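You operate a simulated robot arm through the tools that you are given. There is no shell and no other tool.

You run a simulated two-armed robot. Do the job below in one go: nothing can be reset, and whatever is moved stays where it is left.

Task
Unlock the extruder, start the pump, set speed 4, then start the screws.
Fine: heat stays off; no push is refused.

The check looks at the end state, three seconds after you hand in, the way a careful person would. Anything else that was tipped, shoved, dropped, spilled or broken makes it a failure.

Robot
Two 6-joint arms with fingered hands on one trunk that stands fixed in place. Base frame: the origin is at the foot of the trunk, x ahead of it, y to its left, z up. Lengths are in cm, angles in degrees, forces in N, time in s.
The left shoulder is at [7, 19.1, 129.1], the right one opposite. With the tool pointing down near the work surface each hand reaches from about 48 to 92 cm from the base axis, measured 20 degrees to its own side. Payload 4.7 kg a hand.
Tool frame (each hand has its own): the origin (TCP) lies between the finger pads and is the grasp point; the fingertips stand 3.6 cm ahead of it; z points along the fingers, y is the line along which they close. The gripper opens to 12 cm. The gripper's body begins 4.2 cm behind the TCP. The gripper is a hand of 5 fingers: y runs from the thumb to the fingers, the wrist lies at [-1.8, -11.3, -19.8] in the tool frame, and closing takes about 1.5 s.
Orientation is that of the tool frame in the base frame, as a unit quaternion [w, x, y, z]. With the fingers straight down and the wrist toward the robot, the tool's x, y and z point along [0, 1, 0], [1, 0, 0] and [0, 0, -1] of the base frame.

Tools
- The arms move only by the tool step_arm. It takes "left_series", "right_series" or both (then of equal length, played together; a hand with none holds still); each is a list of rows, each a list of 6 numbers: the turn, a rotation vector about the tool's x, y, z in degrees, then the shift along the tool's x, y, z in cm. In form: [[wx, wy, wz, tx, ty, tz], ...]. A call has 1 to 20 rows; each row is the pose to reach, as a shift and turn from the pose commanded when the call began, along the tool's axes at that moment. "left_hand" and "right_hand" are, for a hand that has rows, the opening, from 0 (shut) to 1 (fully open), set as the call begins (left out, the last holds). Each row takes 0.2 s and may step no farther than 5 cm and 8.6 degrees from the row before; otherwise, or with a gripper value out of range, the whole call is refused. Where a pose cannot be reached the arm comes as near as it can. A force on the tool above 90 N (or 10 N above the force at the start of the call, whichever is more), or a blocked arm, ends the call early, and 0.2 s more pass. The fingers move at their own pace (about 4.5 cm/s each) and stop on an object; they squeeze with about 30 N. The grip force told is the motor's: it shows also when the fingers shut on nothing. Time passes only in rows, and 0.2 s behind the last, so rows that repeat a pose let the fingers close. The reply holds the time, the measured pose of the TCP, the force on the tool along the base axes, the opening and the grip force, in the units named above and with some noise, with the torque about the TCP (base axes, N m) and any sound that the robot's microphone picked up, and new pictures: "show" is both (left out), scene, wrist or none (wrist: the cameras of the hands that moved).
- Cameras (640 x 400 px; columns grow to the right, rows downward): "scene" is now at [13.54, 3.68, 155.63]; the picture's right is [0.47, -0.88, 0.00], its down [-0.26, -0.14, -0.96] and it looks along [0.84, 0.45, -0.29] (base axes); focal length 219 px, centre (320, 200). "left" rides on the left gripper at [-7.2, -9.1, -14.3] in its tool frame; the picture's right is [-0.80, -0.28, 0.53], its down [0.53, -0.73, 0.42] and it looks along [0.27, 0.62, 0.74] (tool axes); focal length 234 px, centre (320, 200). "right" rides on the right gripper at [7.3, -9.1, -14.3] in its tool frame; the picture's right is [-0.80, 0.28, -0.53], its down [-0.53, -0.73, 0.42] and it looks along [-0.27, 0.62, 0.74] (tool axes); focal length 234 px, centre (320, 200). There is no depth. A picture from a camera that has moved, and an enlarged one, comes with that camera's place and axes in the base frame and with its lens. The place of the scene camera against the robot may be out by one fixed shift of up to 1.8 cm in any direction.
- slide_trunk(by): slides the trunk up (or, below 0, down) by that many cm; the arms and the scene camera ride with it, the base frame stays. It gives what a move gives, with no picture.
- set_fingers(index, middle, ring, little, thumb_bend, thumb_turn, hand): sets how far each is bent, from 0 (flat) to 100 (curled in); at 30 the hand is open as for a grip, at 70 the pads meet at the TCP. One left out holds its place. A second passes; each finger stops where it meets its share of the squeeze, and holds until it gets a number again. A gripper value or a shape takes the hand back. It gives what a move gives, with no picture; readings hold the bend of each and the force on index, middle, ring, little, thumb and palm. thumb_turn goes from beside the hand (0) to across from the fingers (100), as for a grip.
- grasp_type(shape, hand): the hand has 5 fingers and takes this shape, open, in about a second: jaw (thumb against the fingers, like two jaws); tri (thumb and two fingers); tip (a fingertip pinch); poke (one finger out to press); point (the index stretched); flat (the hand flat); cup (the hand cupped); fist (a fist). The gripper value then closes the fingers along that shape, each until it touches; the sizes above hold for jaw. It gives what a move gives, with no picture.
- aim_head(pan, tilt): turns the head with the scene camera to pan (to the left, within 86 degrees either way) and tilt (down, from -29 to 69), counted from straight ahead of the robot. It gives what a move gives, and a new picture of the scene camera.
- close_up(camera, box): a new picture of the part [left, top, right, bottom] of that camera's present view, enlarged. No time passes.
- finish_job(): hands the job in; it is judged then, once.

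Nothing tells you positions but the pictures and the camera data. Unless the task says otherwise, let go and move clear before handing in.

The tools are called after "Request:" by a JSON object that holds its "fn" and its "kwargs". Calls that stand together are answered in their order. step_arm: Moves the arms, as the interface text tells. Its arguments: {"type":"object","properties":{"left_series":{"type":"array","items":{"type":"array","items":{"type":"number"}}},"left_hand":{"type":"number"},"right_series":{"type":"array","items":{"type":"array","items":{"type":"number"}}},"right_hand":{"type":"number"},"show":{"type":"string","enum":["both","scene","wrist","none"]}},"required":[]} The other tools are called the same way: slide_trunk (by) slides the trunk up or down; grasp_type (shape, hand) gives the hand a shape; set_fingers (index, middle, ring, little, thumb_bend, thumb_turn, hand) moves the fingers one by one; aim_head (pan, tilt) turns the head that bears the scene camera; close_up (camera, box) takes an enlarged picture of a part of a camera's view; finish_job () hands the job in.

At the start:

```text
clock: 0.0
left_tcp_pos: [45.0, 46.28, 152.07]
left_orientation: [0.0, 0.707, 0.707, 0.0]
left_ft_force: [-0.7, -0.1, 0.4]
left_wrist_torque: [0.02, 0.02, -0.02]
left_finger_gap: 11.95
left_grasp_force: 0.1
left_shape: jaw
left_bend: [30.0, 30.0, 30.0, 30.0, 30.0, 98.0]
left_finger forces: [0.0, 0.0, 0.0, 0.0, 0.1, 0.0]
right_tcp_pos: [70.04, 10.69, 157.04]
right_orientation: [0.0, 0.707, 0.707, 0.0]
right_ft_force: [0.1, 0.1, 0.1]
right_wrist_torque: [0.02, -0.01, -0.01]
right_finger_gap: 11.98
right_grasp_force: 0.0
right_shape: jaw
right_bend: [30.0, 30.0, 30.0, 30.0, 30.0, 98.0]
right_finger forces: [0.1, 0.1, 0.0, 0.0, 0.0, 0.1]
trunk travel left (down, up): [-76.7, 17.3]
head pan, tilt: [28.2, 16.8]
```

scene: 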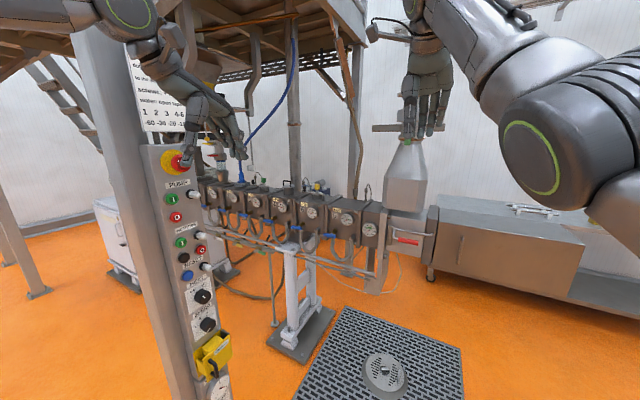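
right: 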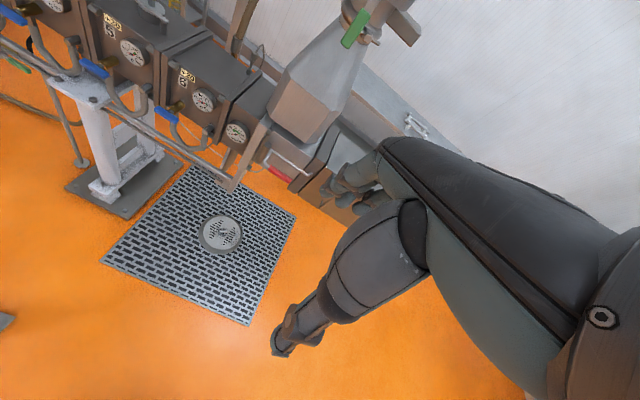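
left: 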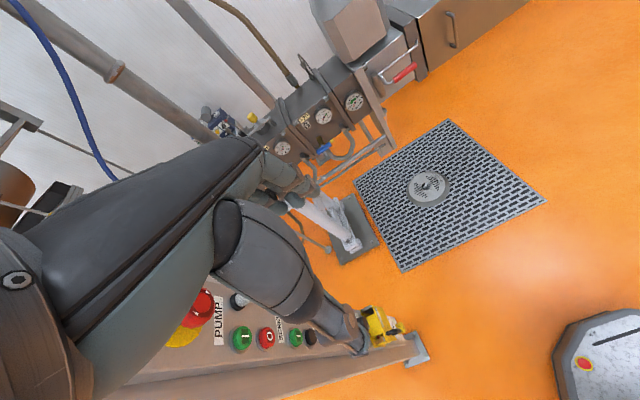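

I see an extruder line with a control panel on a post to the left (E-stop, pump buttons, screw buttons, knobs and a yellow lock/flag), plus a sign behind the left hand. I'll look closer at the panel and the sign before moving.

Request:
{"fn": "close_up", "kwargs": {"camera": "scene", "box": [130, 130, 250, 270]}}

Request:
{"fn": "close_up", "kwargs": {"camera": "scene", "box": [130, 260, 250, 400]}}

Request:
{"fn": "close_up", "kwargs": {"camera": "scene", "box": [110, 40, 230, 140]}}

Request:
{"fn": "close_up", "kwargs": {"camera": "left", "box": [160, 270, 440, 400]}}

```text
2.86 times, centred on (190, 200) of scene
camera zoom: at [13.54, 3.68, 155.63], right [0.47, -0.88, 0.0], down [-0.26, -0.14, -0.96], along [0.84, 0.45, -0.29], focal length 626 px, centre (691, 200)
```

zoom: 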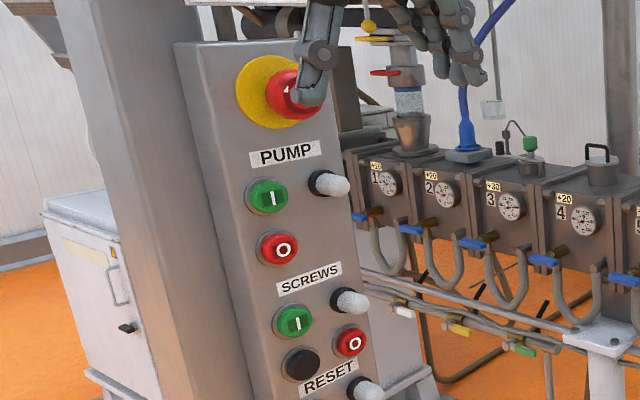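

```text
2.86 times, centred on (190, 330) of scene
camera zoom: at [13.54, 3.68, 155.63], right [0.47, -0.88, 0.0], down [-0.26, -0.14, -0.96], along [0.84, 0.45, -0.29], focal length 626 px, centre (691, -171)
```

zoom: 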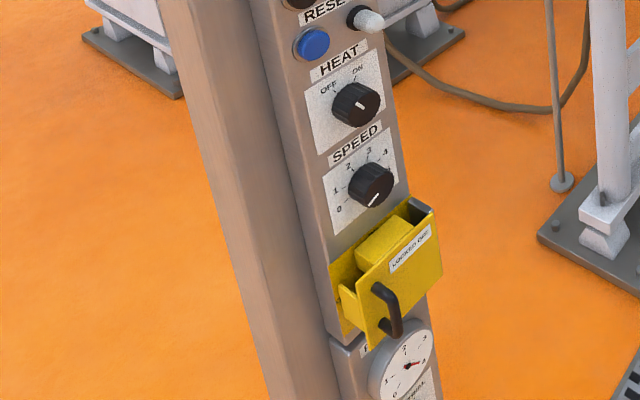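

```text
4.00 times, centred on (170, 90) of scene
camera zoom: at [13.54, 3.68, 155.63], right [0.47, -0.88, 0.0], down [-0.26, -0.14, -0.96], along [0.84, 0.45, -0.29], focal length 877 px, centre (920, 640)
```

zoom: 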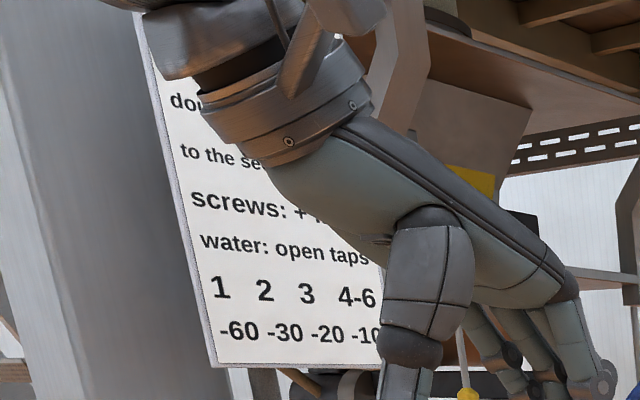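

```text
2.29 times, centred on (300, 335) of left
camera zoom: at [35.72, 39.12, 166.49], right [-0.28, -0.8, -0.53], down [-0.73, 0.53, -0.42], along [0.62, 0.27, -0.74], focal length 535 px, centre (366, -109)
```

zoom: 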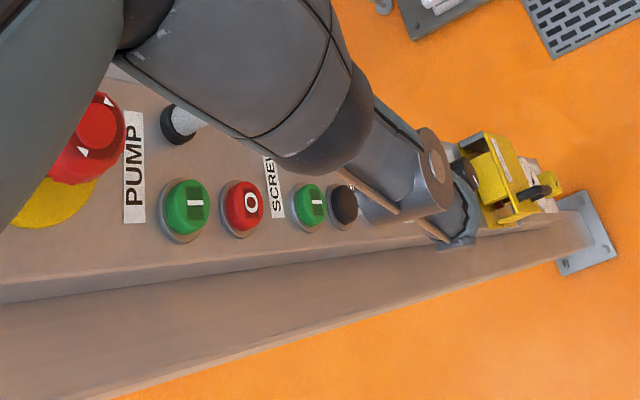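

The panel stands around x≈46, y≈68, with pump, screws, reset, heat, speed and a yellow "LOCKED OFF" flap below. There is also a sign partly hidden by the left arm, so I'll zoom tighter on the parts.

Request:
{"fn": "close_up", "kwargs": {"camera": "scene", "box": [180, 265, 230, 335]}}

Request:
{"fn": "close_up", "kwargs": {"camera": "scene", "box": [185, 325, 245, 400]}}

Request:
{"fn": "close_up", "kwargs": {"camera": "scene", "box": [190, 150, 290, 240]}}

Request:
{"fn": "close_up", "kwargs": {"camera": "scene", "box": [280, 160, 450, 290]}}

```text
5.71 times, centred on (205, 300) of scene
camera zoom: at [13.54, 3.68, 155.63], right [0.47, -0.88, 0.0], down [-0.26, -0.14, -0.96], along [0.84, 0.45, -0.29], focal length 1252 px, centre (977, -371)
```

zoom: 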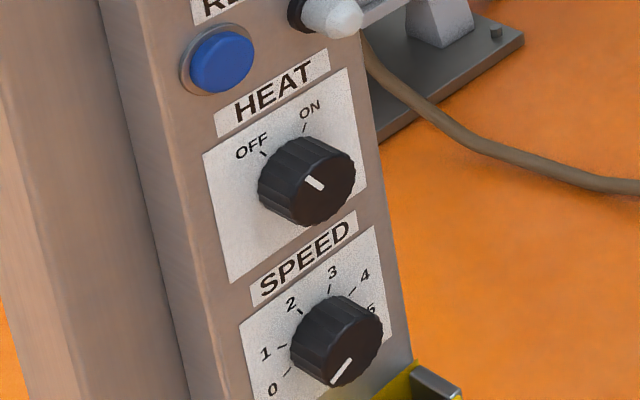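

```text
5.33 times, centred on (215, 362) of scene
camera zoom: at [13.54, 3.68, 155.63], right [0.47, -0.88, 0.0], down [-0.26, -0.14, -0.96], along [0.84, 0.45, -0.29], focal length 1169 px, centre (880, -667)
```

zoom: 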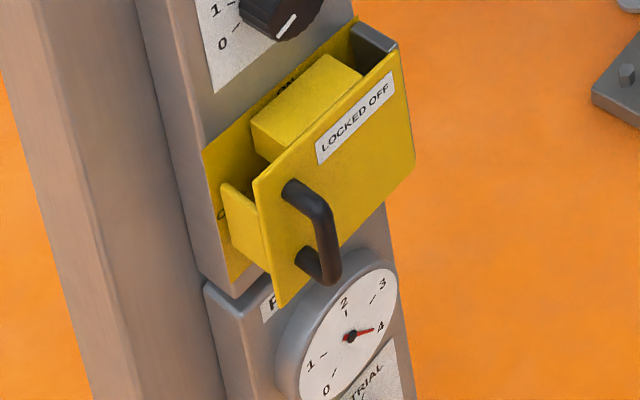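

```text
4.44 times, centred on (240, 195) of scene
camera zoom: at [13.54, 3.68, 155.63], right [0.47, -0.88, 0.0], down [-0.26, -0.14, -0.96], along [0.84, 0.45, -0.29], focal length 974 px, centre (676, 222)
```

zoom: 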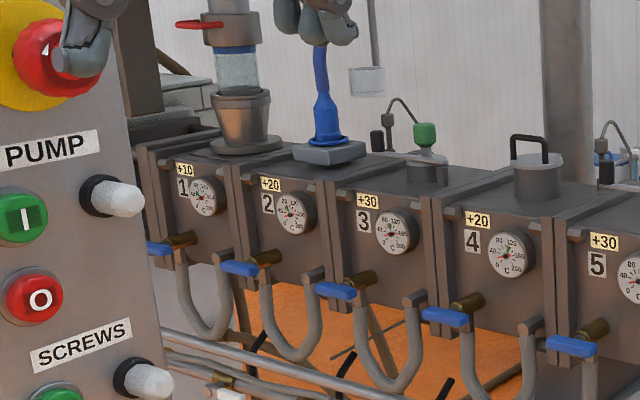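

```text
3.08 times, centred on (365, 225) of scene
camera zoom: at [13.54, 3.68, 155.63], right [0.47, -0.88, 0.0], down [-0.26, -0.14, -0.96], along [0.84, 0.45, -0.29], focal length 674 px, centre (182, 123)
```

zoom: 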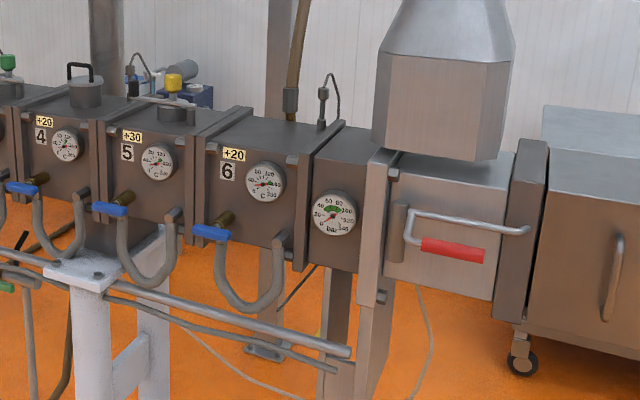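

The yellow plate with the handle is the lock-off, and the speed knob seems to be at 0 and heat at OFF. I'll lower the left hand about 30 cm to uncover the sign.

Request:
{"fn": "step_arm", "kwargs": {"left_series": [[0, 0, 0, -1, 0, 4], [0, 0, 0, -2, 0, 8], [0, 0, 0, -3, 0, 12], [0, 0, 0, -4, 0, 16], [0, 0, 0, -5, 0, 20], [0, 0, 0, -6, 0, 24], [0, 0, 0, -7, 0, 28], [0, 0, 0, -8, 0, 32]], "show": "both"}}

```text
clock: 1.8
left_tcp_pos: [45.12, 38.27, 119.99]
left_orientation: [-0.001, 0.708, 0.707, -0.002]
left_ft_force: [0.4, -0.1, 0.9]
left_wrist_torque: [0.02, -0.03, -0.02]
left_finger_gap: 11.99
left_grasp_force: 0.1
left_shape: jaw
left_bend: [30.0, 30.0, 30.0, 30.0, 30.0, 98.0]
left_finger forces: [0.0, 0.0, 0.0, 0.0, 0.1, 0.0]
right_tcp_pos: [70.24, 10.39, 156.87]
right_orientation: [-0.002, 0.707, 0.707, -0.001]
right_ft_force: [0.0, -0.7, -0.1]
right_wrist_torque: [0.01, 0.04, 0.0]
right_finger_gap: 11.94
right_grasp_force: 0.0
right_shape: jaw
right_bend: [30.0, 30.0, 30.0, 30.0, 30.0, 98.0]
right_finger forces: [0.0, 0.0, 0.0, 0.1, 0.0, 0.0]
trunk travel left (down, up): [-76.7, 17.3]
head pan, tilt: [28.2, 16.8]
camera scene: at [13.74, 3.47, 155.61], right [0.47, -0.88, 0.0], down [-0.26, -0.14, -0.96], along [0.84, 0.45, -0.29], focal length 219 px, centre (320, 200)
camera left: at [35.86, 30.93, 134.55], right [-0.28, -0.8, -0.52], down [-0.73, 0.53, -0.42], along [0.62, 0.27, -0.74], focal length 234 px, centre (320, 200)
```

scene: 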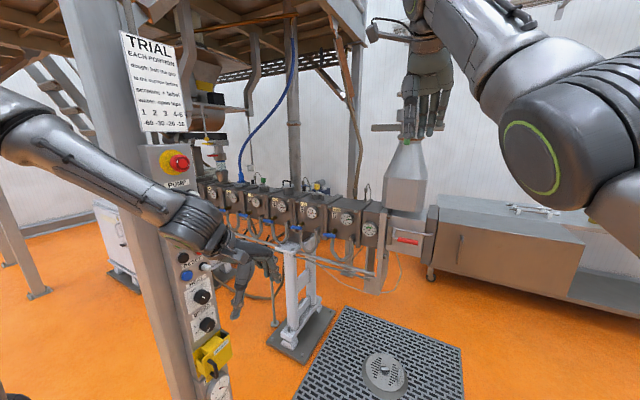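
left: 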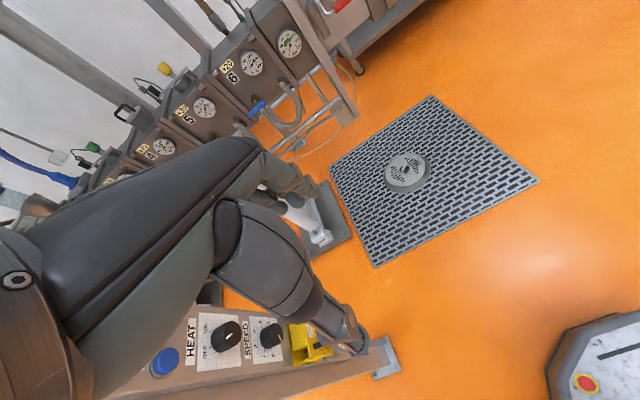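

Request:
{"fn": "close_up", "kwargs": {"camera": "scene", "box": [112, 25, 192, 140]}}

Request:
{"fn": "close_up", "kwargs": {"camera": "scene", "box": [140, 135, 220, 195]}}

Request:
{"fn": "close_up", "kwargs": {"camera": "left", "box": [130, 290, 410, 400]}}

```text
3.48 times, centred on (152, 82) of scene
camera zoom: at [13.74, 3.47, 155.61], right [0.47, -0.88, 0.0], down [-0.26, -0.14, -0.96], along [0.84, 0.45, -0.29], focal length 762 px, centre (904, 609)
```

zoom: 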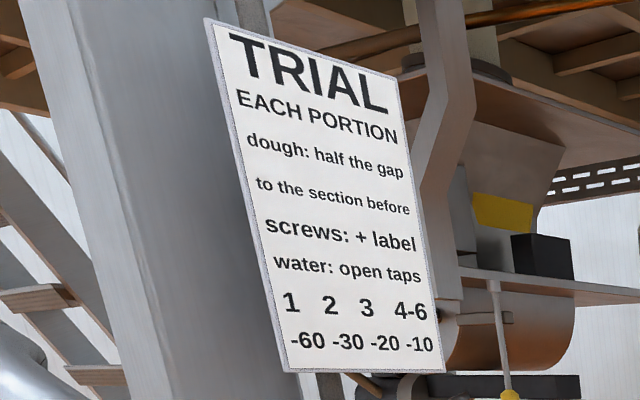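

```text
6.67 times, centred on (180, 165) of scene
camera zoom: at [13.74, 3.47, 155.61], right [0.47, -0.88, 0.0], down [-0.26, -0.14, -0.96], along [0.84, 0.45, -0.29], focal length 1461 px, centre (1253, 433)
```

zoom: 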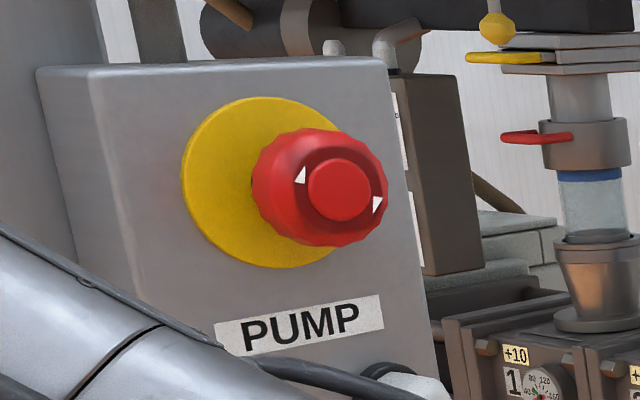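

```text
2.29 times, centred on (270, 345) of left
camera zoom: at [35.86, 30.93, 134.55], right [-0.28, -0.8, -0.52], down [-0.73, 0.53, -0.42], along [0.62, 0.27, -0.74], focal length 535 px, centre (434, -131)
```

zoom: 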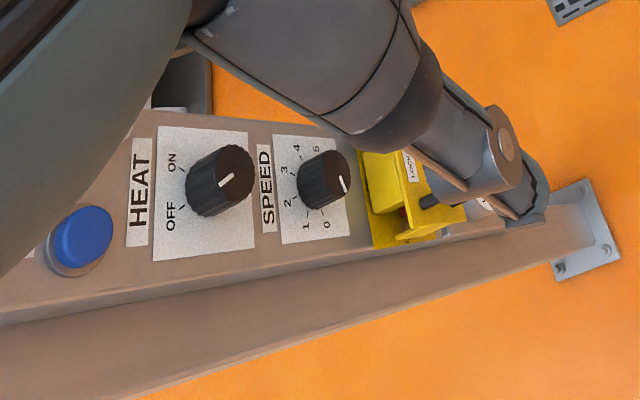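

The sign is just a temperature worksheet, and the panel is the only thing within reach. I'll lower the trunk to bring the lock and lower knobs to a comfortable height, then look again.

Request:
{"fn": "slide_trunk", "kwargs": {"by": -32}}

Request:
{"fn": "aim_head", "kwargs": {"pan": 58, "tilt": 20}}

```text
clock: 5.0
left_tcp_pos: [44.92, 38.28, 88.23]
left_orientation: [0.0, 0.707, 0.707, 0.0]
left_ft_force: [0.4, 0.0, 0.4]
left_wrist_torque: [0.02, 0.0, -0.01]
left_finger_gap: 11.96
left_grasp_force: 0.1
left_shape: jaw
left_bend: [30.0, 30.0, 30.0, 30.0, 30.0, 98.0]
left_finger forces: [0.0, 0.0, 0.0, 0.1, 0.1, 0.1]
right_tcp_pos: [69.85, 10.8, 125.17]
right_orientation: [0.0, 0.707, 0.707, 0.0]
right_ft_force: [0.7, 0.2, 0.5]
right_wrist_torque: [0.0, 0.01, 0.02]
right_finger_gap: 11.98
right_grasp_force: 0.1
right_shape: jaw
right_bend: [30.0, 30.0, 30.0, 30.0, 30.0, 98.0]
right_finger forces: [0.0, 0.1, 0.1, 0.1, 0.0, 0.0]
trunk travel left (down, up): [-44.7, 49.3]
head pan, tilt: [28.2, 16.8]
```

```text
clock: 5.9
left_tcp_pos: [44.91, 38.34, 88.18]
left_orientation: [0.0, 0.707, 0.707, 0.001]
left_ft_force: [-0.4, -0.6, 0.4]
left_wrist_torque: [0.01, 0.07, 0.01]
left_finger_gap: 11.96
left_grasp_force: 0.1
left_shape: jaw
left_bend: [30.0, 30.0, 30.0, 30.0, 30.0, 98.0]
left_finger forces: [0.1, 0.0, 0.1, 0.1, 0.0, 0.1]
right_tcp_pos: [70.05, 10.78, 125.02]
right_orientation: [0.0, 0.707, 0.707, 0.0]
right_ft_force: [0.1, 0.2, 1.2]
right_wrist_torque: [-0.01, 0.01, -0.01]
right_finger_gap: 11.98
right_grasp_force: 0.1
right_shape: jaw
right_bend: [30.0, 30.0, 30.0, 30.0, 30.0, 98.0]
right_finger forces: [0.0, 0.1, 0.0, 0.1, 0.0, 0.1]
trunk travel left (down, up): [-44.7, 49.3]
head pan, tilt: [58.0, 20.0]
camera scene: at [10.25, 7.15, 123.11], right [0.85, -0.53, 0.0], down [-0.18, -0.29, -0.94], along [0.5, 0.8, -0.34], focal length 219 px, centre (320, 200)
```

scene: 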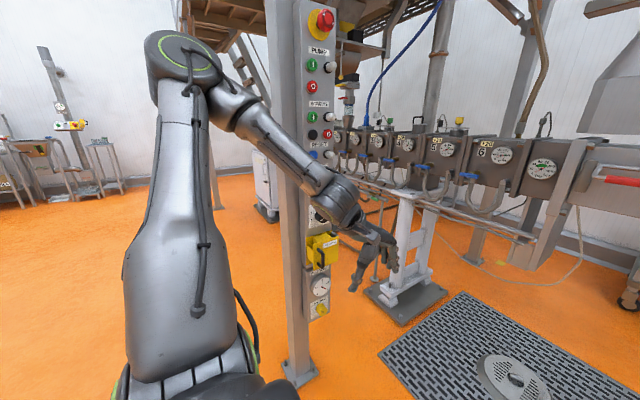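

The panel is now in good view. I'll zoom in on its upper half, the lock and the gauge below.

Request:
{"fn": "close_up", "kwargs": {"camera": "scene", "box": [270, 0, 370, 80]}}

Request:
{"fn": "close_up", "kwargs": {"camera": "scene", "box": [270, 80, 370, 180]}}

Request:
{"fn": "close_up", "kwargs": {"camera": "scene", "box": [285, 220, 355, 320]}}

```text
5.00 times, centred on (320, 40) of scene
camera zoom: at [10.25, 7.15, 123.11], right [0.85, -0.53, 0.0], down [-0.18, -0.29, -0.94], along [0.5, 0.8, -0.34], focal length 1096 px, centre (320, 1000)
```

zoom: 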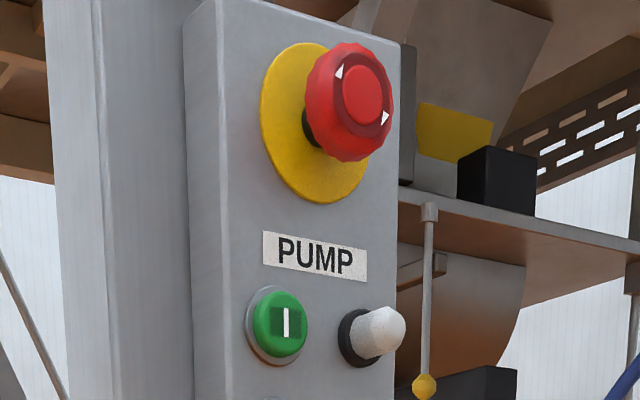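

```text
4.00 times, centred on (320, 130) of scene
camera zoom: at [10.25, 7.15, 123.11], right [0.85, -0.53, 0.0], down [-0.18, -0.29, -0.94], along [0.5, 0.8, -0.34], focal length 877 px, centre (320, 480)
```

zoom: 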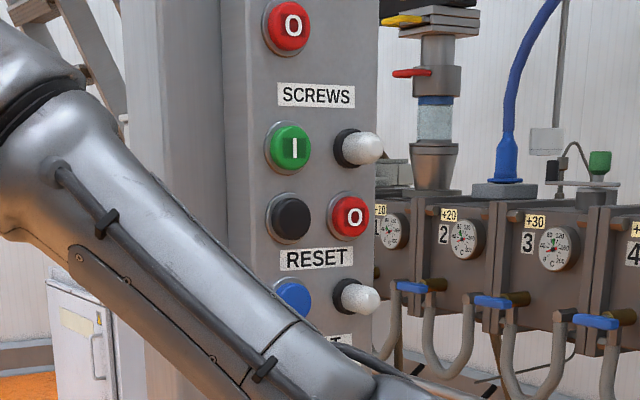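

```text
4.00 times, centred on (320, 270) of scene
camera zoom: at [10.25, 7.15, 123.11], right [0.85, -0.53, 0.0], down [-0.18, -0.29, -0.94], along [0.5, 0.8, -0.34], focal length 877 px, centre (320, -80)
```

zoom: 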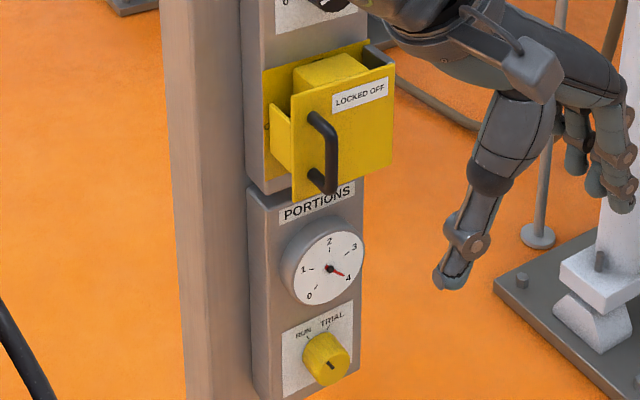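

The lock is a yellow bracket with a handled plate; below are a PORTIONS dial and a RUN/TRIAL knob, which I leave alone. I need to see the lock from closer, so I'll look through the left wrist camera.

Request:
{"fn": "close_up", "kwargs": {"camera": "left", "box": [0, 0, 640, 400]}}

Request:
{"fn": "close_up", "kwargs": {"camera": "scene", "box": [300, 228, 345, 275]}}

Request:
{"fn": "close_up", "kwargs": {"camera": "scene", "box": [300, 265, 345, 322]}}

```text
1.00 times, centred on (320, 200) of left (not enlarged: the box is as wide or as high as the picture)
camera zoom: at [35.71, 31.11, 102.61], right [-0.28, -0.8, -0.52], down [-0.73, 0.53, -0.42], along [0.62, 0.27, -0.74], focal length 234 px, centre (320, 200)
```

zoom: 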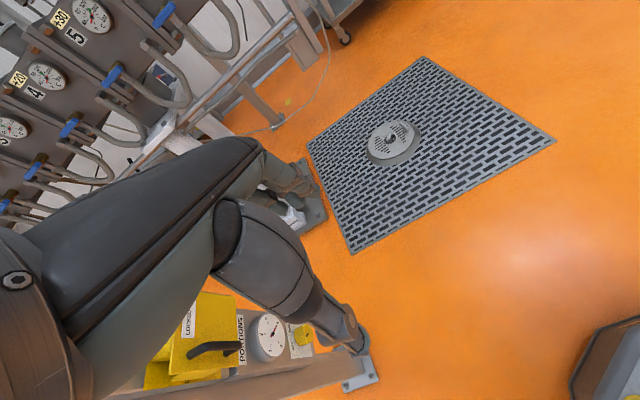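

```text
8.51 times, centred on (322, 252) of scene
camera zoom: at [10.25, 7.15, 123.11], right [0.85, -0.53, 0.0], down [-0.18, -0.29, -0.94], along [0.5, 0.8, -0.34], focal length 1865 px, centre (299, -238)
```

zoom: 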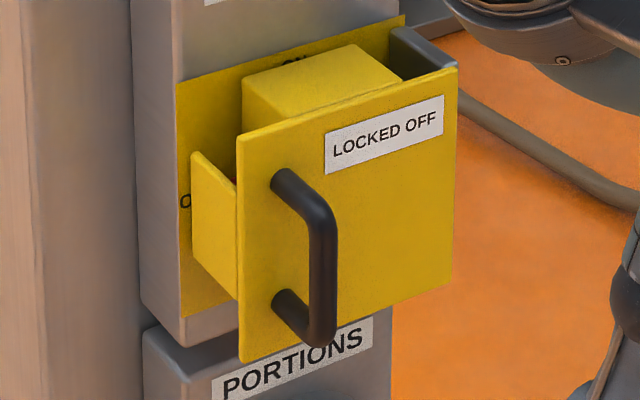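

```text
7.02 times, centred on (322, 294) of scene
camera zoom: at [10.25, 7.15, 123.11], right [0.85, -0.53, 0.0], down [-0.18, -0.29, -0.94], along [0.5, 0.8, -0.34], focal length 1538 px, centre (302, -456)
```

zoom: 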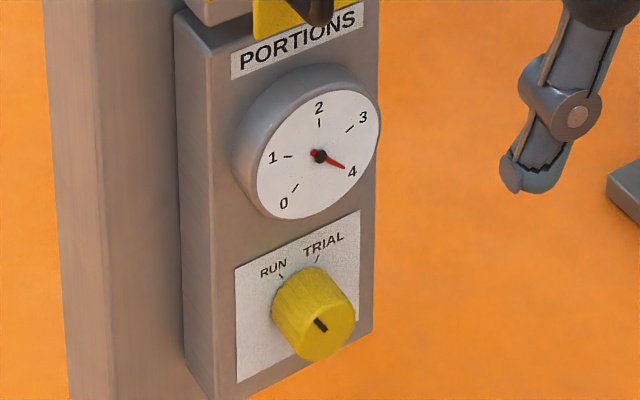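

The lock looks like a cover hinged at its right edge over a yellow isolator handle (backplate shows "O.." at left and "ON" at top). I'll turn the left hand to point at the panel, staying about 15 cm off it, for a closer look.

Request:
{"fn": "step_arm", "kwargs": {"left_series": [[0, 8.2, 0, 1, 0, 0], [0, 16.4, 0, 2, 0, 0], [0, 24.6, 0, 3, 0, 0], [0, 32.8, 0, 4, 0, 0], [0, 41, 0, 5, 0, 0], [0, 49.2, 0, 6, 0, 0], [0, 57.4, 0, 7, 0, 0], [0, 65.6, 0, 8, 0, 0], [0, 73.8, 0, 9, 0, 0], [0, 82, 0, 10, 0, 0], [0, 90, 0, 11, 0, 0]], "show": "both"}}

```text
clock: 8.3
left_tcp_pos: [44.47, 62.74, 92.57]
left_orientation: [-0.5, 0.501, 0.499, 0.501]
left_ft_force: [0.2, 0.6, 0.0]
left_wrist_torque: [0.01, -0.02, 0.02]
left_finger_gap: 11.97
left_grasp_force: 0.1
left_shape: jaw
left_bend: [30.0, 30.0, 30.0, 30.0, 30.0, 98.0]
left_finger forces: [0.1, 0.1, 0.1, 0.1, 0.0, 0.0]
left hand out of reach, approached as far as the arm can: row 2, 3, 4, 5, 6, 7, 8, 9, 10, 11
right_tcp_pos: [70.04, 10.72, 124.99]
right_orientation: [-0.001, 0.707, 0.707, 0.001]
right_ft_force: [-0.1, -0.1, -1.1]
right_wrist_torque: [0.0, 0.04, -0.01]
right_finger_gap: 11.96
right_grasp_force: 0.0
right_shape: jaw
right_bend: [30.0, 30.0, 30.0, 30.0, 30.0, 98.0]
right_finger forces: [0.1, 0.0, 0.0, 0.1, 0.0, 0.0]
trunk travel left (down, up): [-44.7, 49.3]
head pan, tilt: [58.0, 20.0]
camera scene: at [10.3, 7.22, 123.1], right [0.85, -0.53, 0.0], down [-0.18, -0.29, -0.94], along [0.5, 0.8, -0.34], focal length 219 px, centre (320, 200)
camera left: at [35.14, 48.33, 85.32], right [-0.28, 0.53, -0.8], down [-0.73, 0.43, 0.53], along [0.62, 0.74, 0.27], focal length 234 px, centre (320, 200)
```

scene: 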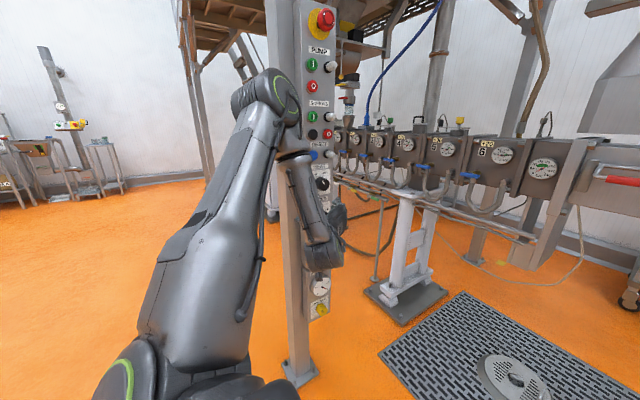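
left: 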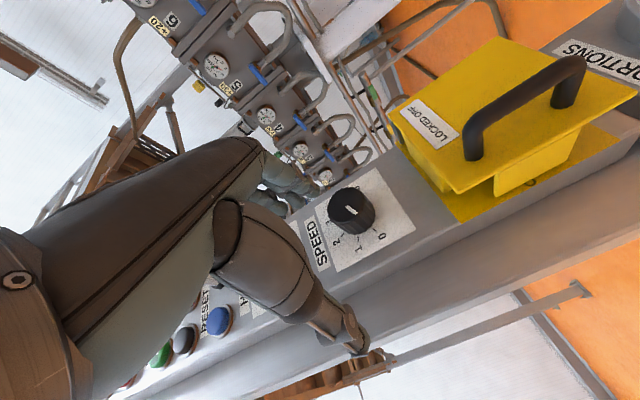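

The arm couldn't fold that tight, so the hand ended nearer the panel than commanded (no contact force). I'll use this view, then back away sideways.

Request:
{"fn": "close_up", "kwargs": {"camera": "left", "box": [300, 0, 640, 230]}}

Request:
{"fn": "close_up", "kwargs": {"camera": "left", "box": [280, 150, 440, 280]}}

Request:
{"fn": "close_up", "kwargs": {"camera": "left", "box": [60, 240, 380, 400]}}

Request:
{"fn": "close_up", "kwargs": {"camera": "scene", "box": [260, 130, 380, 280]}}

```text
1.74 times, centred on (470, 115) of left
camera zoom: at [35.14, 48.33, 85.32], right [-0.28, 0.53, -0.8], down [-0.73, 0.43, 0.53], along [0.62, 0.74, 0.27], focal length 407 px, centre (59, 348)
```

zoom: 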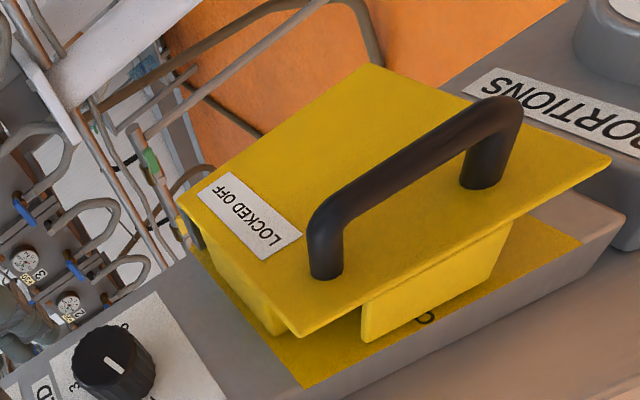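

```text
3.08 times, centred on (360, 215) of left
camera zoom: at [35.14, 48.33, 85.32], right [-0.28, 0.53, -0.8], down [-0.73, 0.43, 0.53], along [0.62, 0.74, 0.27], focal length 720 px, centre (197, 154)
```

zoom: 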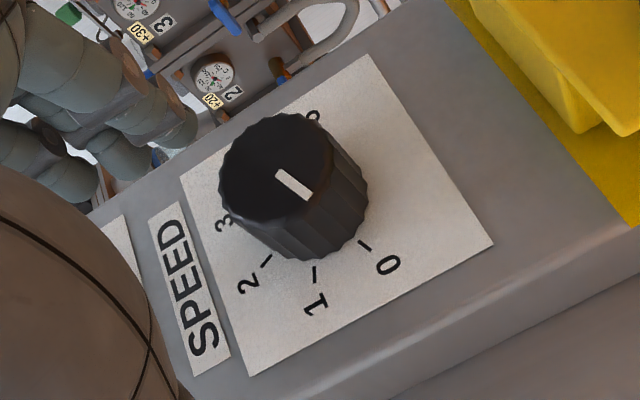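

```text
2.00 times, centred on (220, 320) of left
camera zoom: at [35.14, 48.33, 85.32], right [-0.28, 0.53, -0.8], down [-0.73, 0.43, 0.53], along [0.62, 0.74, 0.27], focal length 468 px, centre (520, -40)
```

zoom: 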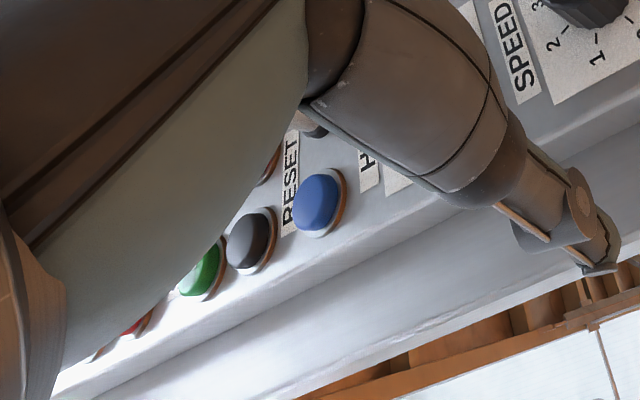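

```text
2.67 times, centred on (320, 205) of scene
camera zoom: at [10.3, 7.22, 123.1], right [0.85, -0.53, 0.0], down [-0.18, -0.29, -0.94], along [0.5, 0.8, -0.34], focal length 584 px, centre (320, 187)
```

zoom: 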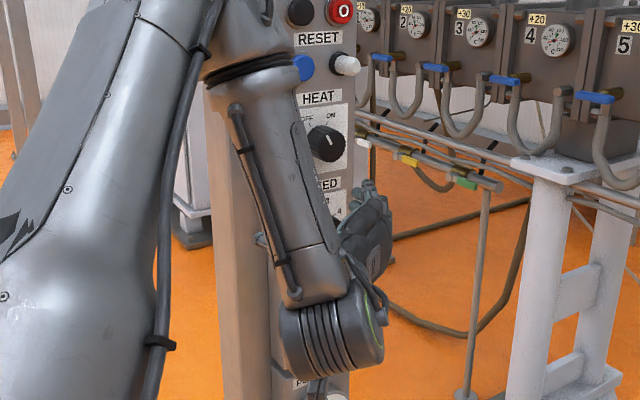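

The panel face is nearly square to y at about y≈70. The cover plate is about 10.5 cm wide at x≈43–53.5, z≈71–82, y≈65.6, with a vertical handle bar at x≈45, y≈61.5 and what looks like a hinge on the right. I'll back the hand away toward +x/−y before anything else.

Request:
{"fn": "step_arm", "kwargs": {"left_series": [[0, 0, 0, 0, 1.5, -1.5], [0, 0, 0, 0, 3, -3], [0, 0, 0, 0, 4.5, -4.5], [0, 0, 0, 0, 6, -6], [0, 0, 0, 0, 7.5, -7.5], [0, 0, 0, 0, 9, -9], [0, 0, 0, 0, 10.5, -10.5], [0, 0, 0, 0, 12, -12]], "show": "both"}}

```text
clock: 10.1
left_tcp_pos: [46.88, 62.09, 96.65]
left_orientation: [-0.499, 0.5, 0.499, 0.501]
left_ft_force: [-0.2, -0.3, 0.6]
left_wrist_torque: [0.01, -0.02, 0.01]
left_finger_gap: 11.99
left_grasp_force: 0.0
left_shape: jaw
left_bend: [30.0, 30.0, 30.0, 30.0, 30.0, 98.0]
left_finger forces: [0.0, 0.1, 0.0, 0.0, 0.1, 0.0]
left hand out of reach, approached as far as the arm can: row 1, 2, 3, 4, 5, 6, 7, 8
right_tcp_pos: [70.1, 10.85, 124.97]
right_orientation: [-0.001, 0.707, 0.707, 0.0]
right_ft_force: [-0.2, 0.8, -0.2]
right_wrist_torque: [-0.03, 0.02, -0.02]
right_finger_gap: 11.96
right_grasp_force: 0.0
right_shape: jaw
right_bend: [30.0, 30.0, 30.0, 30.0, 30.0, 98.0]
right_finger forces: [0.1, 0.0, 0.0, 0.1, 0.0, 0.0]
trunk travel left (down, up): [-44.7, 49.3]
head pan, tilt: [58.0, 20.0]
camera scene: at [10.25, 7.16, 123.11], right [0.85, -0.53, 0.0], down [-0.18, -0.29, -0.94], along [0.5, 0.8, -0.34], focal length 219 px, centre (320, 200)
camera left: at [37.56, 47.88, 89.5], right [-0.28, 0.53, -0.8], down [-0.73, 0.43, 0.53], along [0.62, 0.74, 0.27], focal length 234 px, centre (320, 200)
```

scene: 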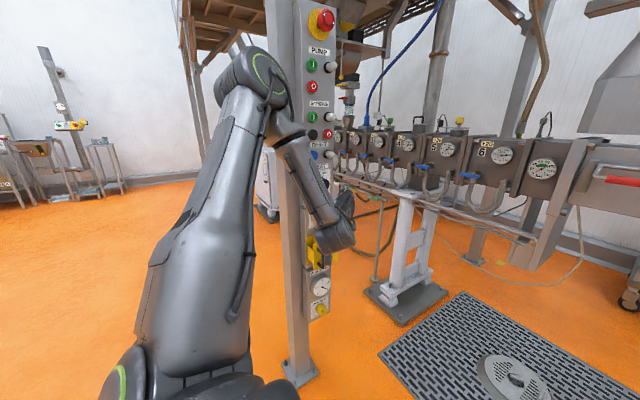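
left: 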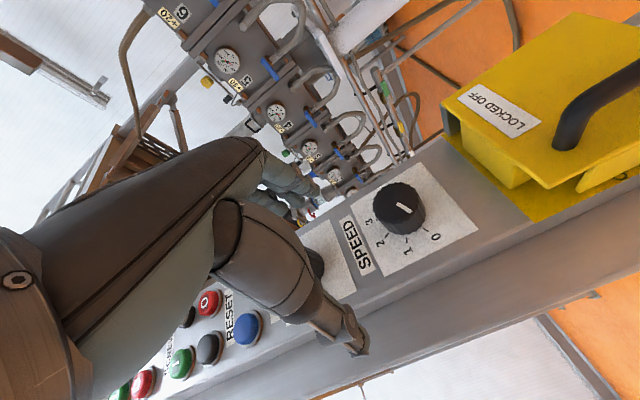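

Still held back by the arm's folding limit, and the hand hasn't cleared the panel as I wanted. I'll unwind the wrist rotation partway while pulling back toward −y, and check.

Request:
{"fn": "step_arm", "kwargs": {"left_series": [[0, -8.2, 0, 0, 0, -1], [0, -16.4, 0, 0, 0, -2], [0, -24.6, 0, 0, 0, -3], [0, -32.8, 0, 0, 0, -4]], "show": "none"}}

```text
clock: 11.1
left_tcp_pos: [46.73, 58.25, 96.82]
left_orientation: [-0.337, 0.622, 0.621, 0.338]
left_ft_force: [0.6, -0.1, -0.1]
left_wrist_torque: [-0.01, -0.01, -0.02]
left_finger_gap: 11.99
left_grasp_force: 0.0
left_shape: jaw
left_bend: [30.0, 30.0, 30.0, 30.0, 30.0, 98.0]
left_finger forces: [0.0, 0.0, 0.0, 0.0, 0.0, 0.1]
right_tcp_pos: [69.94, 10.72, 125.05]
right_orientation: [0.0, 0.707, 0.707, 0.0]
right_ft_force: [0.5, 0.3, -0.4]
right_wrist_torque: [0.0, -0.01, 0.02]
right_finger_gap: 11.95
right_grasp_force: 0.0
right_shape: jaw
right_bend: [30.0, 30.0, 30.0, 30.0, 30.0, 98.0]
right_finger forces: [0.0, 0.0, 0.0, 0.1, 0.1, 0.1]
trunk travel left (down, up): [-44.7, 49.3]
head pan, tilt: [58.0, 20.0]
```

That worked: commands re-base to the actual pose. I'll finish unwinding to fingers-down while pulling back to about y=47.

Request:
{"fn": "step_arm", "kwargs": {"left_series": [[0, -8.2, 0, -0.81, 0, -1.26], [0, -16.4, 0, -1.62, 0, -2.52], [0, -24.6, 0, -2.43, 0, -3.78], [0, -32.8, 0, -3.24, 0, -5.04], [0, -41, 0, -4.05, 0, -6.3], [0, -49.2, 0, -4.86, 0, -7.56], [0, -57.2, 0, -5.67, 0, -8.82]], "show": "none"}}

```text
clock: 12.7
left_tcp_pos: [49.46, 43.6, 97.49]
left_orientation: [-0.002, 0.707, 0.707, 0.002]
left_ft_force: [-0.8, -2.1, 0.2]
left_wrist_torque: [0.11, 0.02, 0.03]
left_finger_gap: 11.98
left_grasp_force: 0.1
left_shape: jaw
left_bend: [30.0, 30.0, 30.0, 30.0, 30.0, 98.0]
left_finger forces: [0.0, 0.1, 0.0, 0.0, 0.1, 0.0]
left hand out of reach, approached as far as the arm can: row 5, 6, 7
right_tcp_pos: [69.96, 10.06, 125.15]
right_orientation: [-0.001, 0.708, 0.706, 0.002]
right_ft_force: [-0.4, -2.5, -0.3]
right_wrist_torque: [0.18, -0.01, 0.02]
right_finger_gap: 11.98
right_grasp_force: 0.2
right_shape: jaw
right_bend: [30.0, 30.0, 30.0, 30.0, 30.0, 98.0]
right_finger forces: [0.1, 0.0, 0.0, 0.0, 0.0, 0.0]
trunk travel left (down, up): [-44.7, 49.3]
head pan, tilt: [58.0, 20.0]
```

The hand is now back at y≈44, fingers down. Let me look at the arm configuration before choosing a better approach.

Request:
{"fn": "aim_head", "kwargs": {"pan": 58, "tilt": 20}}

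Request:
{"fn": "close_up", "kwargs": {"camera": "right", "box": [0, 0, 640, 400]}}

```text
clock: 13.3
left_tcp_pos: [49.41, 43.96, 97.23]
left_orientation: [-0.001, 0.707, 0.707, 0.001]
left_ft_force: [-0.6, -0.8, 0.2]
left_wrist_torque: [0.04, 0.02, 0.0]
left_finger_gap: 11.99
left_grasp_force: 0.0
left_shape: jaw
left_bend: [30.0, 30.0, 30.0, 30.0, 30.0, 98.0]
left_finger forces: [0.1, 0.0, 0.1, 0.0, 0.0, 0.1]
right_tcp_pos: [70.05, 10.57, 125.16]
right_orientation: [0.0, 0.707, 0.707, 0.0]
right_ft_force: [0.0, -0.1, 0.9]
right_wrist_torque: [-0.01, 0.01, 0.01]
right_finger_gap: 11.96
right_grasp_force: 0.1
right_shape: jaw
right_bend: [30.0, 30.0, 30.0, 30.0, 30.0, 98.0]
right_finger forces: [0.0, 0.0, 0.0, 0.0, 0.0, 0.0]
trunk travel left (down, up): [-44.7, 49.3]
head pan, tilt: [58.0, 20.0]
camera scene: at [10.23, 7.05, 123.12], right [0.85, -0.53, 0.0], down [-0.18, -0.29, -0.94], along [0.5, 0.8, -0.34], focal length 219 px, centre (320, 200)
```

scene: 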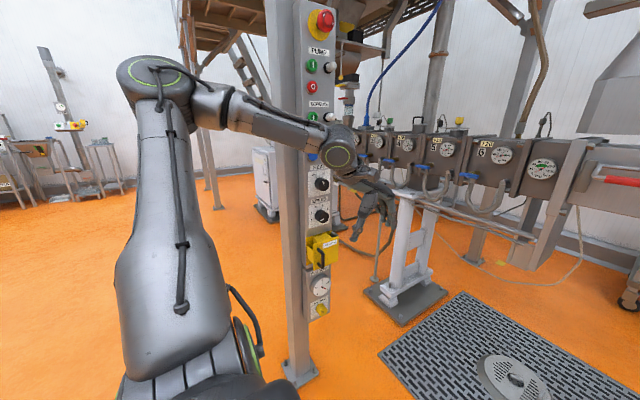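

```text
1.00 times, centred on (320, 200) of right (not enlarged: the box is as wide or as high as the picture)
camera zoom: at [60.93, 17.74, 139.38], right [0.28, -0.8, 0.52], down [-0.73, -0.53, -0.43], along [0.62, -0.27, -0.74], focal length 234 px, centre (320, 200)
```

zoom: 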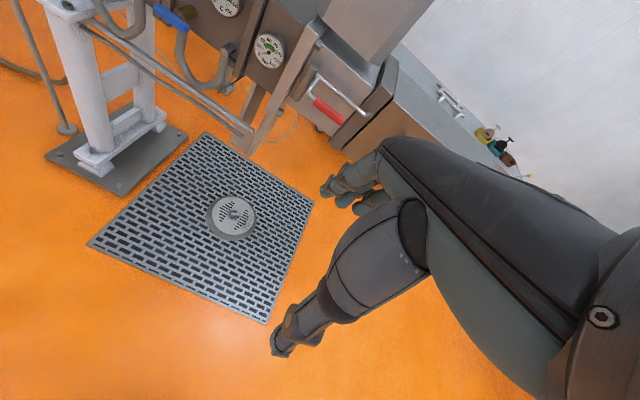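

The arm is too folded at this trunk height. I'll raise the trunk back up so the hand works well below the shoulder, which gives it room to point horizontally at the lock.

Request:
{"fn": "slide_trunk", "kwargs": {"by": 32}}

Request:
{"fn": "step_arm", "kwargs": {"left_series": [[0, 0, 0, 0, -0.5, 4.5], [0, 0, 0, 0, -1, 9], [0, 0, 0, 0, -1.5, 13.5], [0, 0, 0, 0, -2, 18], [0, 0, 0, 0, -2.5, 22.5], [0, 0, 0, 0, -3, 27], [0, 0, 0, 0, -3.5, 31.5], [0, 0, 0, 0, -4, 36]], "show": "none"}}

```text
clock: 16.5
left_tcp_pos: [49.49, 44.01, 129.25]
left_orientation: [0.0, 0.707, 0.707, 0.001]
left_ft_force: [0.1, -0.3, 0.7]
left_wrist_torque: [0.02, -0.04, 0.02]
left_finger_gap: 11.98
left_grasp_force: 0.1
left_shape: jaw
left_bend: [30.0, 30.0, 30.0, 30.0, 30.0, 98.0]
left_finger forces: [0.1, 0.0, 0.1, 0.1, 0.0, 0.0]
right_tcp_pos: [69.94, 10.63, 157.01]
right_orientation: [0.001, 0.707, 0.707, 0.0]
right_ft_force: [1.5, 0.8, -0.4]
right_wrist_torque: [-0.01, -0.01, 0.01]
right_finger_gap: 11.96
right_grasp_force: 0.0
right_shape: jaw
right_bend: [30.0, 30.0, 30.0, 30.0, 30.0, 98.0]
right_finger forces: [0.1, 0.0, 0.1, 0.1, 0.0, 0.0]
trunk travel left (down, up): [-76.7, 17.3]
head pan, tilt: [58.0, 20.0]
```

```text
clock: 18.3
left_tcp_pos: [43.18, 48.19, 96.36]
left_orientation: [0.0, 0.707, 0.707, 0.0]
left_ft_force: [1.0, 0.3, -0.6]
left_wrist_torque: [-0.03, 0.0, 0.0]
left_finger_gap: 12.0
left_grasp_force: 0.0
left_shape: jaw
left_bend: [30.0, 30.0, 30.0, 30.0, 30.0, 98.0]
left_finger forces: [0.0, 0.1, 0.1, 0.0, 0.0, 0.0]
left hand out of reach, approached as far as the arm can: row 6, 7, 8
right_tcp_pos: [70.16, 10.73, 157.12]
right_orientation: [0.0, 0.707, 0.707, 0.0]
right_ft_force: [-0.3, -0.9, 0.0]
right_wrist_torque: [-0.02, 0.03, 0.01]
right_finger_gap: 11.95
right_grasp_force: 0.1
right_shape: jaw
right_bend: [30.0, 30.0, 30.0, 30.0, 30.0, 98.0]
right_finger forces: [0.1, 0.0, 0.0, 0.0, 0.0, 0.0]
trunk travel left (down, up): [-76.7, 17.3]
head pan, tilt: [58.0, 20.0]
```

Closer-in poses fall in the arm's dead zone, so I'll move the hand outward a little, descend to lock height well clear of the handle, then turn it horizontal.

Request:
{"fn": "step_arm", "kwargs": {"left_series": [[0, 0, 0, 0.5, 2.5, 0], [0, 0, 0, 1, 5, 0.5], [0, 0, 0, 1, 5, 4.5], [0, 0, 0, 1, 5, 9], [0, 0, 0, 1, 5, 13.5], [0, 0, 0, 1, 5, 17]], "show": "none"}}

```text
clock: 19.7
left_tcp_pos: [45.48, 51.9, 95.2]
left_orientation: [-0.001, 0.707, 0.707, 0.001]
left_ft_force: [-0.3, -0.1, 0.3]
left_wrist_torque: [0.01, -0.01, -0.03]
left_finger_gap: 12.03
left_grasp_force: 0.1
left_shape: jaw
left_bend: [30.0, 30.0, 30.0, 30.0, 30.0, 98.0]
left_finger forces: [0.0, 0.0, 0.1, 0.1, 0.1, 0.0]
left hand out of reach, approached as far as the arm can: row 1, 2, 3, 4, 5, 6
right_tcp_pos: [70.04, 10.74, 157.16]
right_orientation: [0.0, 0.707, 0.707, 0.0]
right_ft_force: [-0.5, -0.2, -0.7]
right_wrist_torque: [-0.02, 0.02, -0.01]
right_finger_gap: 11.95
right_grasp_force: 0.1
right_shape: jaw
right_bend: [30.0, 30.0, 30.0, 30.0, 30.0, 98.0]
right_finger forces: [0.0, 0.1, 0.0, 0.0, 0.0, 0.1]
trunk travel left (down, up): [-76.7, 17.3]
head pan, tilt: [58.0, 20.0]
```

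The hand stopped at (45.5, 51.9, 95) again; I suspect a wrist-branch or joint limit rather than distance. Let me look at the arm from the scene camera.

Request:
{"fn": "aim_head", "kwargs": {"pan": 60, "tilt": 40}}

Request:
{"fn": "close_up", "kwargs": {"camera": "left", "box": [0, 0, 640, 400]}}

```text
clock: 20.5
left_tcp_pos: [45.49, 51.89, 95.24]
left_orientation: [-0.001, 0.707, 0.707, 0.0]
left_ft_force: [0.1, -0.1, -0.6]
left_wrist_torque: [0.01, -0.01, -0.01]
left_finger_gap: 12.01
left_grasp_force: 0.0
left_shape: jaw
left_bend: [30.0, 30.0, 30.0, 30.0, 30.0, 98.0]
left_finger forces: [0.1, 0.0, 0.1, 0.1, 0.0, 0.0]
right_tcp_pos: [70.0, 10.73, 157.11]
right_orientation: [0.0, 0.706, 0.708, 0.0]
right_ft_force: [-0.5, -0.5, -0.4]
right_wrist_torque: [0.01, 0.01, -0.01]
right_finger_gap: 11.95
right_grasp_force: 0.1
right_shape: jaw
right_bend: [30.0, 30.0, 30.0, 30.0, 30.0, 98.0]
right_finger forces: [0.0, 0.1, 0.0, 0.0, 0.1, 0.1]
trunk travel left (down, up): [-76.7, 17.3]
head pan, tilt: [60.0, 40.0]
camera scene: at [9.57, 6.61, 151.98], right [0.87, -0.5, 0.0], down [-0.32, -0.56, -0.77], along [0.38, 0.66, -0.64], focal length 219 px, centre (320, 200)
```

scene: 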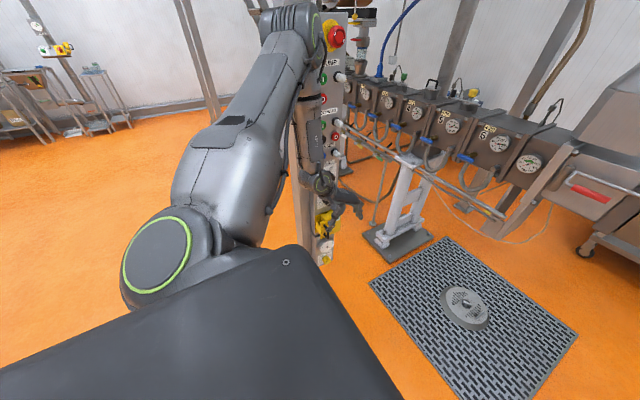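

```text
1.00 times, centred on (320, 200) of left (not enlarged: the box is as wide or as high as the picture)
camera zoom: at [36.31, 44.51, 109.62], right [-0.28, -0.8, -0.53], down [-0.73, 0.53, -0.42], along [0.62, 0.27, -0.74], focal length 234 px, centre (320, 200)
```

zoom: 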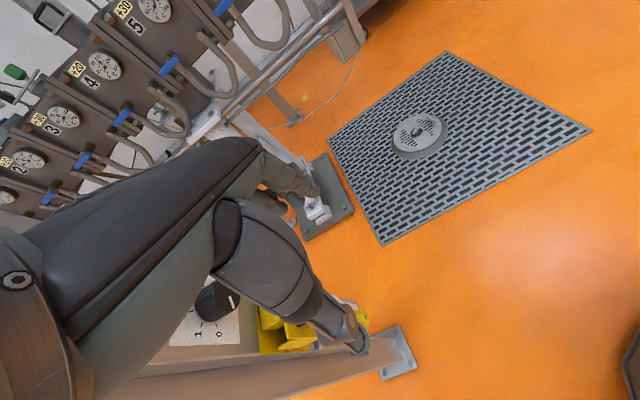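

The elbow now hangs right above the hand. The start posture (hand above shoulder) moved freely, so I'll raise the hand back to that and then use a low trunk instead.

Request:
{"fn": "step_arm", "kwargs": {"left_series": [[0, 0, 0, -0.5, 0, -4.5], [0, 0, 0, -1, 0, -9], [0, 0, 0, -1.5, 0, -13.5], [0, 0, 0, -2, 0, -18], [0, 0, 0, -3, 0, -22.5], [0, 0, 0, -4, 0, -27], [0, 0, 0, -5, 0, -31.5], [0, 0, 0, -6, 0, -36], [0, 0, 0, -6, 0, -40.5], [0, 0, 0, -6, 0, -45]], "show": "scene"}}

```text
clock: 22.7
left_tcp_pos: [45.11, 44.99, 140.63]
left_orientation: [-0.001, 0.708, 0.707, 0.003]
left_ft_force: [-0.5, -0.6, 0.3]
left_wrist_torque: [0.08, -0.03, 0.0]
left_finger_gap: 11.99
left_grasp_force: 0.0
left_shape: jaw
left_bend: [30.0, 30.0, 30.0, 30.0, 30.0, 98.0]
left_finger forces: [0.1, 0.0, 0.0, 0.0, 0.0, 0.0]
left hand out of reach, approached as far as the arm can: row 3, 4, 5, 6, 7, 8
right_tcp_pos: [69.62, 10.12, 157.28]
right_orientation: [0.0, 0.708, 0.707, 0.003]
right_ft_force: [-0.6, -0.5, 0.2]
right_wrist_torque: [0.11, -0.05, 0.01]
right_finger_gap: 11.98
right_grasp_force: 0.1
right_shape: jaw
right_bend: [30.0, 30.0, 30.0, 30.0, 30.0, 98.0]
right_finger forces: [0.1, 0.0, 0.1, 0.1, 0.1, 0.0]
trunk travel left (down, up): [-76.7, 17.3]
head pan, tilt: [60.0, 40.0]
camera scene: at [9.2, 6.15, 152.01], right [0.87, -0.5, 0.0], down [-0.32, -0.55, -0.77], along [0.38, 0.67, -0.64], focal length 219 px, centre (320, 200)
```

scene: 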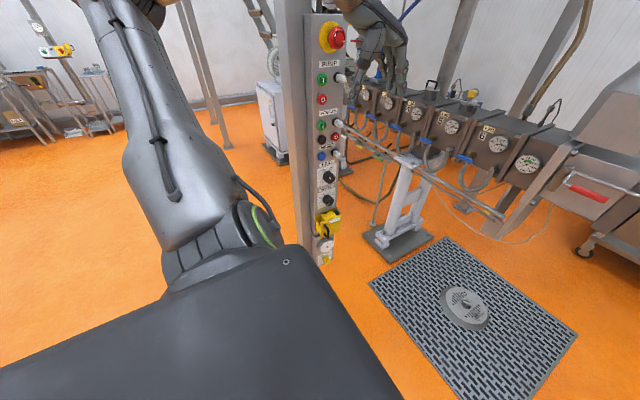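

The arm is back in its starting posture and the panel is fully visible. I'll take close-ups from this high angle, especially of the lock from above.

Request:
{"fn": "close_up", "kwargs": {"camera": "scene", "box": [295, 160, 360, 270]}}

Request:
{"fn": "close_up", "kwargs": {"camera": "scene", "box": [308, 200, 350, 245]}}

Request:
{"fn": "close_up", "kwargs": {"camera": "scene", "box": [295, 10, 365, 160]}}

```text
3.64 times, centred on (328, 215) of scene
camera zoom: at [9.2, 6.15, 152.01], right [0.87, -0.5, 0.0], down [-0.32, -0.55, -0.77], along [0.38, 0.67, -0.64], focal length 797 px, centre (293, 146)
```

zoom: 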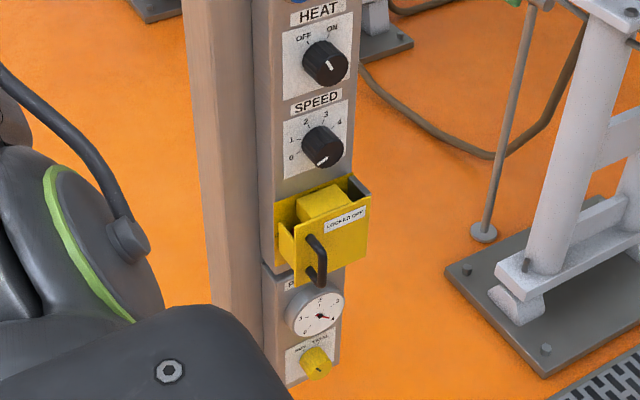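

```text
8.89 times, centred on (329, 222) of scene
camera zoom: at [9.2, 6.15, 152.01], right [0.87, -0.5, 0.0], down [-0.32, -0.55, -0.77], along [0.38, 0.67, -0.64], focal length 1948 px, centre (240, 0)
```

zoom: 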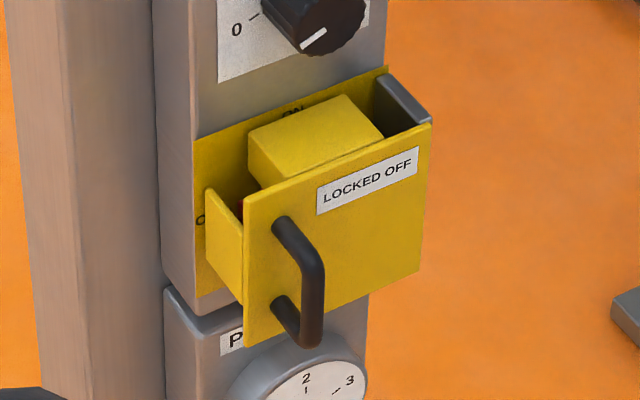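

```text
2.67 times, centred on (330, 85) of scene
camera zoom: at [9.2, 6.15, 152.01], right [0.87, -0.5, 0.0], down [-0.32, -0.55, -0.77], along [0.38, 0.67, -0.64], focal length 584 px, centre (293, 507)
```

zoom: 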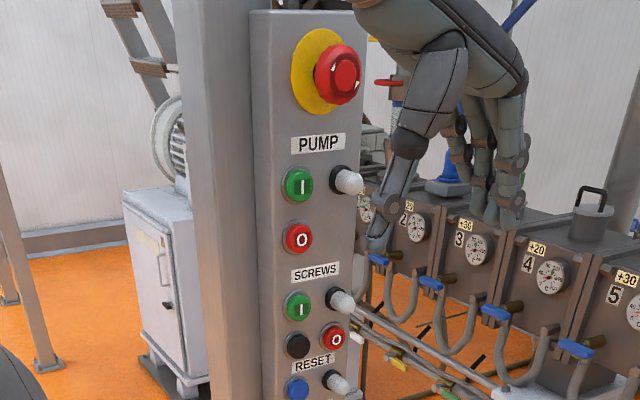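

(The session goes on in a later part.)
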